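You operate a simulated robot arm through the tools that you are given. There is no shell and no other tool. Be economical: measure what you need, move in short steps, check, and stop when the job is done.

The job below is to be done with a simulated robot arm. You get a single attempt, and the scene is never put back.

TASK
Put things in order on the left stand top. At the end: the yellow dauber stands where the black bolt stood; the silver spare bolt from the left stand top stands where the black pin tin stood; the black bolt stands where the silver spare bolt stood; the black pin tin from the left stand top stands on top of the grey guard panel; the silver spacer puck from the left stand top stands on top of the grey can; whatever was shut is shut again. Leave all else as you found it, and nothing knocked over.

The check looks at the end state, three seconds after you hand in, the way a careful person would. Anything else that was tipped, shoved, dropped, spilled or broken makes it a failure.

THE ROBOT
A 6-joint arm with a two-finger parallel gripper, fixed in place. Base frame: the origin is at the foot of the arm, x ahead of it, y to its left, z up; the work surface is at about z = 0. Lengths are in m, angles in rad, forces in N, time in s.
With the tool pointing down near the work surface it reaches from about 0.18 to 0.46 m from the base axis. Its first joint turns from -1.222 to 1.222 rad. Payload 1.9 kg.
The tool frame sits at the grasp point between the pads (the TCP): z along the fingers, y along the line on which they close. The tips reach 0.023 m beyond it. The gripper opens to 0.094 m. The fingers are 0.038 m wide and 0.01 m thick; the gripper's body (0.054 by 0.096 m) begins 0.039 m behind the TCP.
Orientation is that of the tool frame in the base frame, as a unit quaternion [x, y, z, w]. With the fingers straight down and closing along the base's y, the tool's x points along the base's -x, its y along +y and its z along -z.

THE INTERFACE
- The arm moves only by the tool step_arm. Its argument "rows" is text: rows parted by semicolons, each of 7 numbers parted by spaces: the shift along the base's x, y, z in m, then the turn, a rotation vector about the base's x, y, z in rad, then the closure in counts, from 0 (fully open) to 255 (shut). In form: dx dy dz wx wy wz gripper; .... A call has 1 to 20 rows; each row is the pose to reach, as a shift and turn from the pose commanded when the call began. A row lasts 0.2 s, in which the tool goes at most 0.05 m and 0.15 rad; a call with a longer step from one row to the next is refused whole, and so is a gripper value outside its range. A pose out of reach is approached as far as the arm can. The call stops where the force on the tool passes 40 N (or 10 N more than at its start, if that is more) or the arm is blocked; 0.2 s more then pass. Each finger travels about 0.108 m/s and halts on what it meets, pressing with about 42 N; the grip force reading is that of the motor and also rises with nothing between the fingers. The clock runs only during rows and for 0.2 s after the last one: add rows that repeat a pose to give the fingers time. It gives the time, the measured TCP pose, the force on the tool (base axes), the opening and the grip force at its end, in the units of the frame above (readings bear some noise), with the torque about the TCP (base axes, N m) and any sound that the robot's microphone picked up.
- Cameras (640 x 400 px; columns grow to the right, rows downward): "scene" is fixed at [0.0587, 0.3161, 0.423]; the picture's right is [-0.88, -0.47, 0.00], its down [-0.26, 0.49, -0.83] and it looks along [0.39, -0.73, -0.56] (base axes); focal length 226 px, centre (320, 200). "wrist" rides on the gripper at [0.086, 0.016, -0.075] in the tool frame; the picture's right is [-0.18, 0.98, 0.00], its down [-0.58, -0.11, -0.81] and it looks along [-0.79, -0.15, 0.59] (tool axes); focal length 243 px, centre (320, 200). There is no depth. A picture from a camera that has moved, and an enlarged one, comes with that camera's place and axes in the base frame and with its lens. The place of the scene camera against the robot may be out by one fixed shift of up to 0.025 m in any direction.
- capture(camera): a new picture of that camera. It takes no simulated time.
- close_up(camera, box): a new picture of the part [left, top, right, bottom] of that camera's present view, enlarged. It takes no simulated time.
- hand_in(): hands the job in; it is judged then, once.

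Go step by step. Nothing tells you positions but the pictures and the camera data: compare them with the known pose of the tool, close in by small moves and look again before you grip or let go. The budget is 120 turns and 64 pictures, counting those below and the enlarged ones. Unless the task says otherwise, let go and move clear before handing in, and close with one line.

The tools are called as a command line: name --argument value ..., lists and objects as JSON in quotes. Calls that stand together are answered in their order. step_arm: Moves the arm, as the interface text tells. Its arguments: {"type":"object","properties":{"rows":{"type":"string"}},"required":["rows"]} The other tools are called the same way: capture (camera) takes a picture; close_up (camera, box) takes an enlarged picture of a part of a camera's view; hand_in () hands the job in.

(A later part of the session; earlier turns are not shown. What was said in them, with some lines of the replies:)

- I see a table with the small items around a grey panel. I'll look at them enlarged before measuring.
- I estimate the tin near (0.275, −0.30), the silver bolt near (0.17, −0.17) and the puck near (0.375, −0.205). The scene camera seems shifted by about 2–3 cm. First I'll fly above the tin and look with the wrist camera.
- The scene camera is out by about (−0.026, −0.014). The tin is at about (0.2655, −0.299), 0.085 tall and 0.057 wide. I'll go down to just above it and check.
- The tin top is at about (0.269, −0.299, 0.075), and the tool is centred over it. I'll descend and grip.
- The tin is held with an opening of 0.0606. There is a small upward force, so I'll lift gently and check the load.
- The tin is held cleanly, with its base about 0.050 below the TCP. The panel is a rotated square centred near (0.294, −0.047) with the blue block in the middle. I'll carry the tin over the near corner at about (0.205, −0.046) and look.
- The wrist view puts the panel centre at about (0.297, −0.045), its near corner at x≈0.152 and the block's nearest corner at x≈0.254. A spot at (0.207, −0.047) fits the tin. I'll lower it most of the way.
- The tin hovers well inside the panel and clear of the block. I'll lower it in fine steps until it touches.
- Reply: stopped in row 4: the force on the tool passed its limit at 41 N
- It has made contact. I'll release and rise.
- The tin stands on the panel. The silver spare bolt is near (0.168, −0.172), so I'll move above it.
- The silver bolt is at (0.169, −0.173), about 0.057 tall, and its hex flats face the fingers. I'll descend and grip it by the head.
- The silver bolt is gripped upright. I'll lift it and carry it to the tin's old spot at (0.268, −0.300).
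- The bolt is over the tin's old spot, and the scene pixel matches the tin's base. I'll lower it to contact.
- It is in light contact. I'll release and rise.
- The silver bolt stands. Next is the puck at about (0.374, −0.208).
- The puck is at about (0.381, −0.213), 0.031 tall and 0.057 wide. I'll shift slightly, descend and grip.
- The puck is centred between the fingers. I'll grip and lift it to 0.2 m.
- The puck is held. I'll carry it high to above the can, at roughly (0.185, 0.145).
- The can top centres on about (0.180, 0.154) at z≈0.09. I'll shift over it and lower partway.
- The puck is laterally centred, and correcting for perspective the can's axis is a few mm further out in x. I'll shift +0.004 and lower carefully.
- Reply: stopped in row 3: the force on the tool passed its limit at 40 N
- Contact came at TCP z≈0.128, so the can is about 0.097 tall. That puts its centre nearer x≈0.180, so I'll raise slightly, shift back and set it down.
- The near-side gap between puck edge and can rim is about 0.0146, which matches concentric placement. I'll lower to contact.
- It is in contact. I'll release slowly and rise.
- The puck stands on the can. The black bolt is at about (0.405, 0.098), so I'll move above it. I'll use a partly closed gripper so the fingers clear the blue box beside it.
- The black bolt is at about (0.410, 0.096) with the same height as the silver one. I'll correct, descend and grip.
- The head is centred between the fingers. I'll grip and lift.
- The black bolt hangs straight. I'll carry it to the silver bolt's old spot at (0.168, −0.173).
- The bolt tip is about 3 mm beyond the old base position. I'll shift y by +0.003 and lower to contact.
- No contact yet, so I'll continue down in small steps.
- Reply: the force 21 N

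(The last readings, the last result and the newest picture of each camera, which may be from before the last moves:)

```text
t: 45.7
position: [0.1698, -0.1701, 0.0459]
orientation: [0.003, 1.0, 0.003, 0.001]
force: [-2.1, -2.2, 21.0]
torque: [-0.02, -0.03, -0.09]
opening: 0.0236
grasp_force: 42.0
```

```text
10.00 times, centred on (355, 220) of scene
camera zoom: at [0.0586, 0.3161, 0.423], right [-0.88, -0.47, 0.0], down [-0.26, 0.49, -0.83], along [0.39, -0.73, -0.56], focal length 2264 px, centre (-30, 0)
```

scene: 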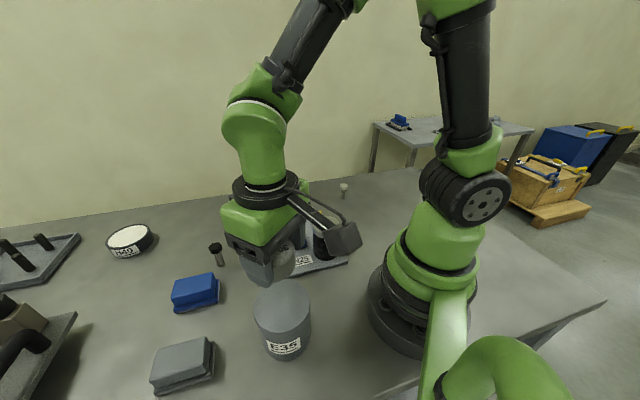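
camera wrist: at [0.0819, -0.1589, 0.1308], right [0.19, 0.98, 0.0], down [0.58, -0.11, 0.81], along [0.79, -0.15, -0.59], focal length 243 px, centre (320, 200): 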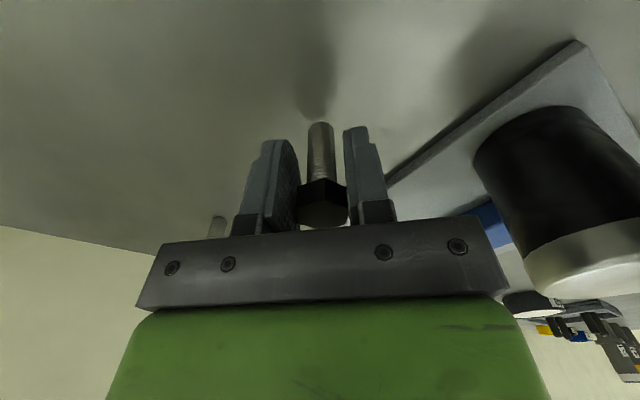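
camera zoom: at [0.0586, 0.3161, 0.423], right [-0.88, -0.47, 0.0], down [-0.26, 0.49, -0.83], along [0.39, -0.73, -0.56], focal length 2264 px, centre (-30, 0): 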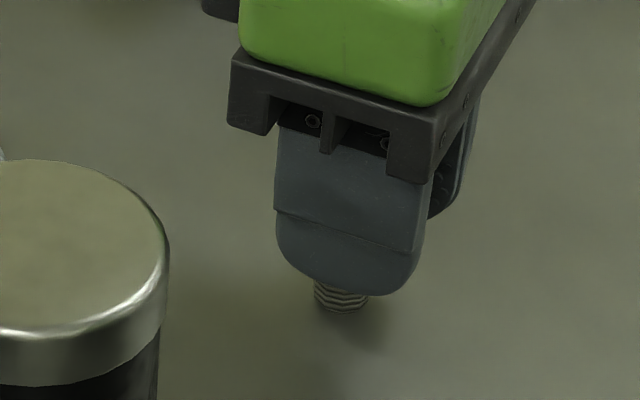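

It is in contact, and the pixel position matches the silver bolt's original base at (357, 230). I'll ease off and release.

step_arm --rows "0 0 0.0006 0 0 0 220;0 0 0.0006 0 0 0 180;0 0 0.0006 0 0 0 140;0 0 0.0006 0 0 0 80;0 0 0.0006 0 0 0 30;0 0 0.01 0 0 0 20;0 0 0.04 0 0 0 0;0 0 0.08 0 0 0 0;0 0 0.12 0 0 0 0;0 0 0.15 0 0 0 0;0 0 0.15 0 0 0 0"

close_up --camera "scene" --box '[220, 165, 380, 265]'

```text
t: 48.1
position: [0.1678, -0.1692, 0.1953]
orientation: [0.004, 1.0, 0.0, 0.001]
force: [0.1, 0.6, 0.0]
torque: [0.0, 0.0, -0.03]
opening: 0.094
grasp_force: 0.1
out of reach, approached as far as the arm can: row 6, 7, 8
```

```text
4.00 times, centred on (300, 215) of scene
camera zoom: at [0.0586, 0.3161, 0.423], right [-0.88, -0.47, 0.0], down [-0.26, 0.49, -0.83], along [0.39, -0.73, -0.56], focal length 906 px, centre (400, 140)
```

zoom: 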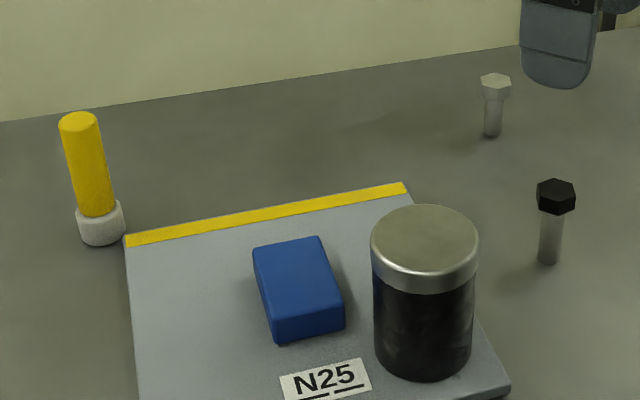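

Both bolts stand in their spots. The dauber is at about (0.463, −0.044), about 0.093 tall, near the edge of reach. I'll hover just short of it and look.

step_arm --rows "0.04 0.018 0 0 0 0 0;0.08 0.036 0 0 0 0 0;0.12 0.054 0 0 0 0 0;0.16 0.072 0 0 0 0 60;0.2 0.09 0 0 0 0 80;0.24 0.108 -0.01 0 0 0 80;0.28 0.125 -0.025 0 0 0 80;0.29 0.125 -0.045 0 0 0 80;0.29 0.125 -0.045 0 0 0 80"

capture --camera "wrist"

```text
t: 50.1
position: [0.4565, -0.0449, 0.1494]
orientation: [0.003, 1.0, 0.001, 0.001]
force: [1.4, 0.3, -0.1]
torque: [0.01, 0.02, -0.01]
opening: 0.0645
grasp_force: 0.1
```

```text
21 pictures are left
camera wrist: at [0.3706, -0.0284, 0.2232], right [0.19, 0.98, 0.0], down [0.58, -0.11, 0.81], along [0.79, -0.15, -0.59], focal length 243 px, centre (320, 200)
```

wrist: 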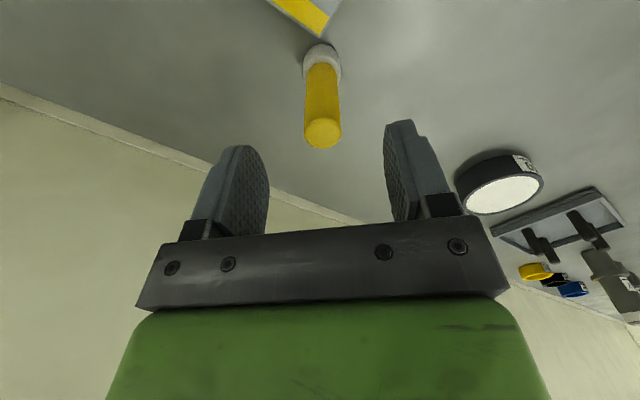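

The dauber stands at about (0.467, −0.046). I'll move over it and down to z≈0.07, watching for the reach limit.

step_arm --rows "0.008 -0.001 -0.02 0 0 0 80;0.009 -0.001 -0.05 0 0 0 80;0.009 -0.001 -0.078 0 0 0 80;0.009 -0.001 -0.078 0 0 0 80"

capture --camera "wrist"

close_up --camera "scene" --box '[200, 150, 360, 250]'

```text
t: 51.1
position: [0.4596, -0.0425, 0.0734]
orientation: [0.003, 1.0, 0.002, 0.001]
force: [0.2, -0.2, 0.1]
torque: [-0.01, -0.02, 0.0]
opening: 0.0647
grasp_force: 0.0
out of reach, approached as far as the arm can: row 1, 2, 3, 4
```

```text
20 pictures are left
camera wrist: at [0.3728, -0.0264, 0.1479], right [0.19, 0.98, 0.0], down [0.58, -0.11, 0.81], along [0.79, -0.15, -0.59], focal length 243 px, centre (320, 200)
```

wrist: 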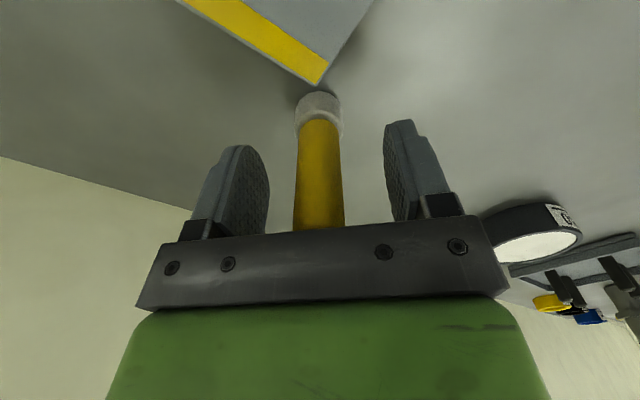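

```text
4.00 times, centred on (280, 200) of scene
camera zoom: at [0.0587, 0.3161, 0.423], right [-0.88, -0.47, 0.0], down [-0.26, 0.49, -0.83], along [0.39, -0.73, -0.56], focal length 906 px, centre (480, 200)
```

zoom: 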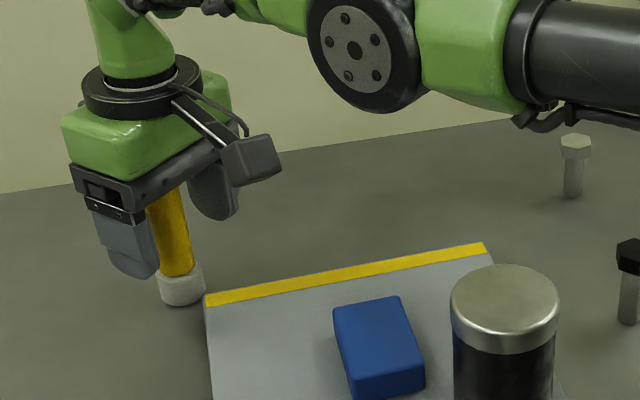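

The dauber is between the pads, about 1 cm beyond the TCP but within the pad width. I'll grip and check before lifting.

step_arm --rows "0 0 0 0 0 0 150;0 0 0 0 0 0 200;0 0 0 0 0 0 220;0 0 0 0 0 0 220;0 0 0 0 0 0 220"

close_up --camera "scene" --box '[200, 170, 300, 240]'

```text
t: 52.3
position: [0.4579, -0.0434, 0.0747]
orientation: [0.002, 1.0, 0.001, 0.001]
force: [0.3, 0.1, 0.8]
torque: [-0.04, 0.04, 0.02]
opening: 0.0237
grasp_force: 41.6
```

```text
5.71 times, centred on (250, 205) of scene
camera zoom: at [0.0587, 0.3161, 0.423], right [-0.88, -0.47, 0.0], down [-0.26, 0.49, -0.83], along [0.39, -0.73, -0.56], focal length 1294 px, centre (720, 171)
```

zoom: 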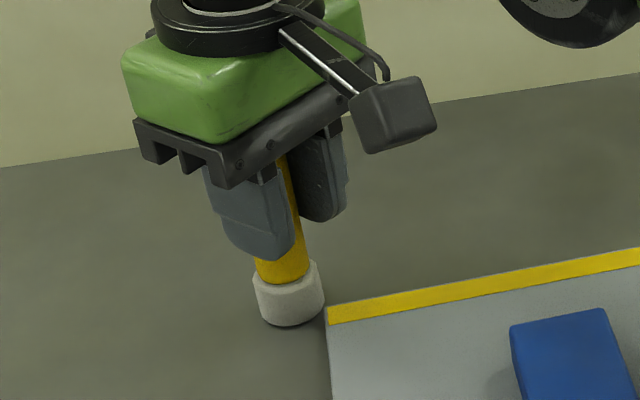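

It is firmly held. I'll lift straight up a little, then check.

step_arm --rows "0 0 0.01 0 0 0 220;0 0 0.025 0 0 0 220;0 0 0.04 0 0 0 220;0 0 0.06 0 0 0 220;0 0 0.06 0 0 0 220"

capture --camera "wrist"

```text
t: 53.5
position: [0.4584, -0.0436, 0.1343]
orientation: [0.003, 1.0, 0.002, 0.002]
force: [0.0, -0.4, -0.2]
torque: [0.0, 0.02, -0.04]
opening: 0.0235
grasp_force: 41.8
```

```text
17 pictures are left
camera wrist: at [0.3725, -0.0266, 0.2082], right [0.19, 0.98, 0.0], down [0.58, -0.11, 0.81], along [0.79, -0.15, -0.59], focal length 243 px, centre (320, 200)
```

wrist: 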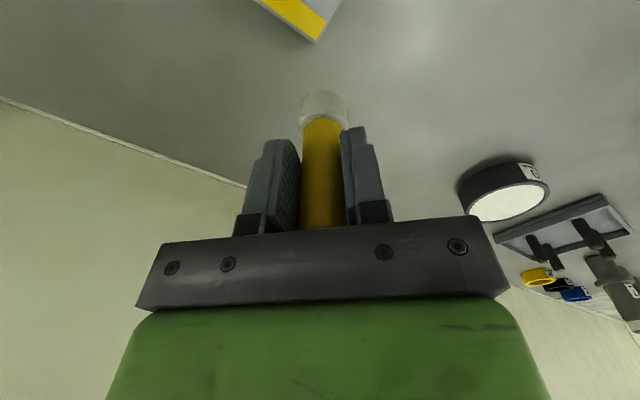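

The dauber is held straight, about 0.012 beyond the TCP in x. I'll carry it to the black bolt's old spot, which puts the TCP at about (0.398, 0.0955).

step_arm --rows "-0.02 0.035 0 0 0 0 220;-0.04 0.07 0 0 0 0 220;-0.06 0.105 0 0 0 0 220;-0.0605 0.139 0 0 0 0 220;-0.0605 0.139 -0.03 0 0 0 220;-0.0605 0.139 -0.05 0 0 0 220;-0.0605 0.139 -0.05 0 0 0 220"

capture --camera "wrist"

close_up --camera "scene" --box '[160, 200, 280, 300]'

```text
t: 55.1
position: [0.4005, 0.0948, 0.0811]
orientation: [0.003, 1.0, 0.001, 0.001]
force: [0.4, 0.1, -1.1]
torque: [-0.02, 0.02, 0.04]
opening: 0.0235
grasp_force: 42.3
```

```text
16 pictures are left
camera wrist: at [0.3133, 0.1126, 0.1552], right [0.19, 0.98, 0.0], down [0.58, -0.11, 0.81], along [0.79, -0.15, -0.59], focal length 243 px, centre (320, 200)
```

wrist: 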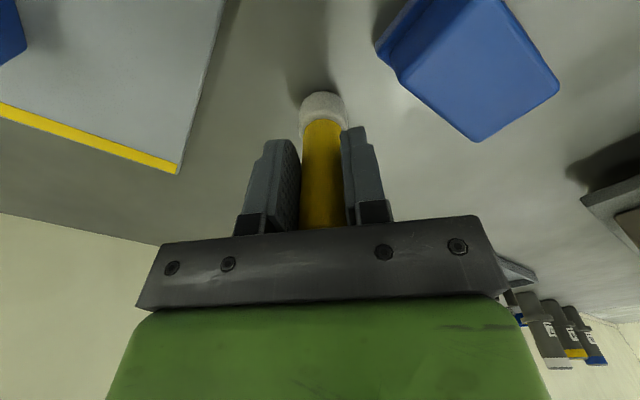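

```text
4.00 times, centred on (220, 250) of scene
camera zoom: at [0.0587, 0.3161, 0.423], right [-0.88, -0.47, 0.0], down [-0.26, 0.49, -0.83], along [0.39, -0.73, -0.56], focal length 906 px, centre (720, 0)
```

zoom: 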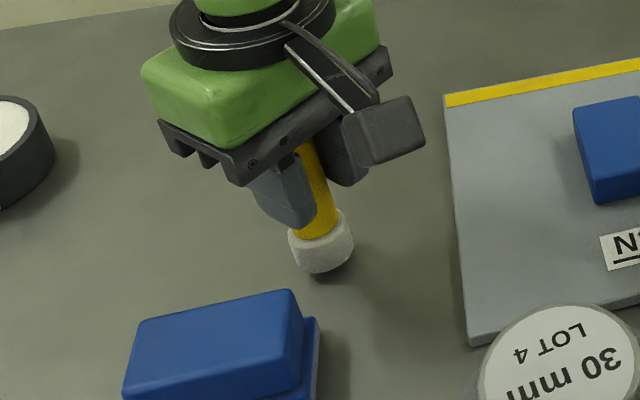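

The base lines up within a few mm. I'll trim y by −0.002 and lower to contact.

step_arm --rows "0 -0.002 -0.003 0 0 0 220;0 -0.002 -0.006 0 0 0 220;0 -0.002 -0.007 0 0 0 220;0 -0.002 -0.008 0 0 0 220"

```text
t: 56.1
position: [0.3991, 0.0935, 0.0746]
orientation: [0.002, 1.0, 0.001, 0.002]
force: [-2.8, -1.3, 5.1]
torque: [-0.1, 0.02, -0.02]
opening: 0.0237
grasp_force: 42.3
```

It is in contact. I'll release with a limited opening and rise straight up.

step_arm --rows "0 0 0 0 0 0 180;0 0 0 0 0 0 150;0 0 0 0 0 0 115;0 0 0 0 0 0 95;0 0 0 0 0 0 95;0 0 0.03 0 0 0 95;0 0 0.07 0 0 0 95;0 0 0.11 0 0 0 95;0 0 0.15 0 0 0 60;-0.04 0 0.17 0 0 0 0;-0.08 0 0.19 0 0 0 0;-0.08 0 0.19 0 0 0 0"

capture --camera "scene"

capture --camera "wrist"

```text
t: 58.7
position: [0.3181, 0.0939, 0.266]
orientation: [0.003, 1.0, 0.002, 0.001]
force: [0.5, 0.4, -0.6]
torque: [0.0, -0.02, 0.0]
opening: 0.0942
grasp_force: 0.0
```

```text
14 pictures are left
```

scene: 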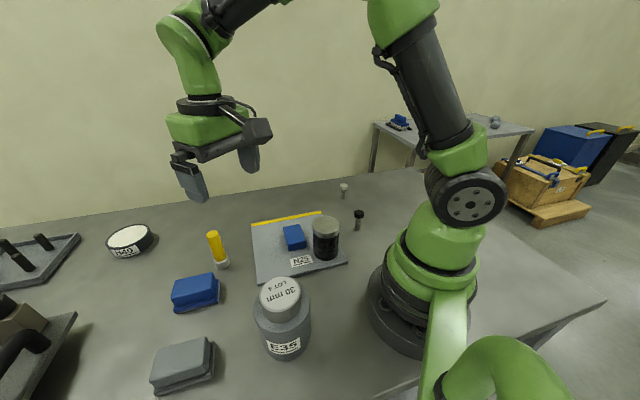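

```text
13 pictures are left
camera wrist: at [0.2313, 0.1108, 0.3391], right [0.19, 0.98, 0.0], down [0.58, -0.11, 0.81], along [0.79, -0.15, -0.59], focal length 243 px, centre (320, 200)
```

wrist: 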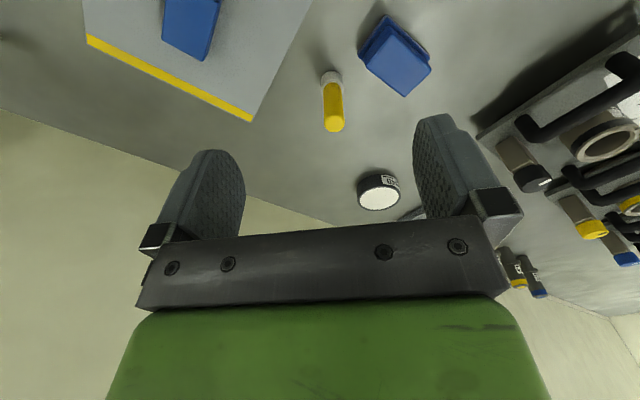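

All five items stand in their target spots, the boxes and panel haven't moved, nothing is tipped, and the gripper is clear. I'm handing in.

hand_in

```text
The job is handed in.
```

I moved all five items to their places and handed the job in; the last pictures show everything upright, and nothing needed opening or shutting.
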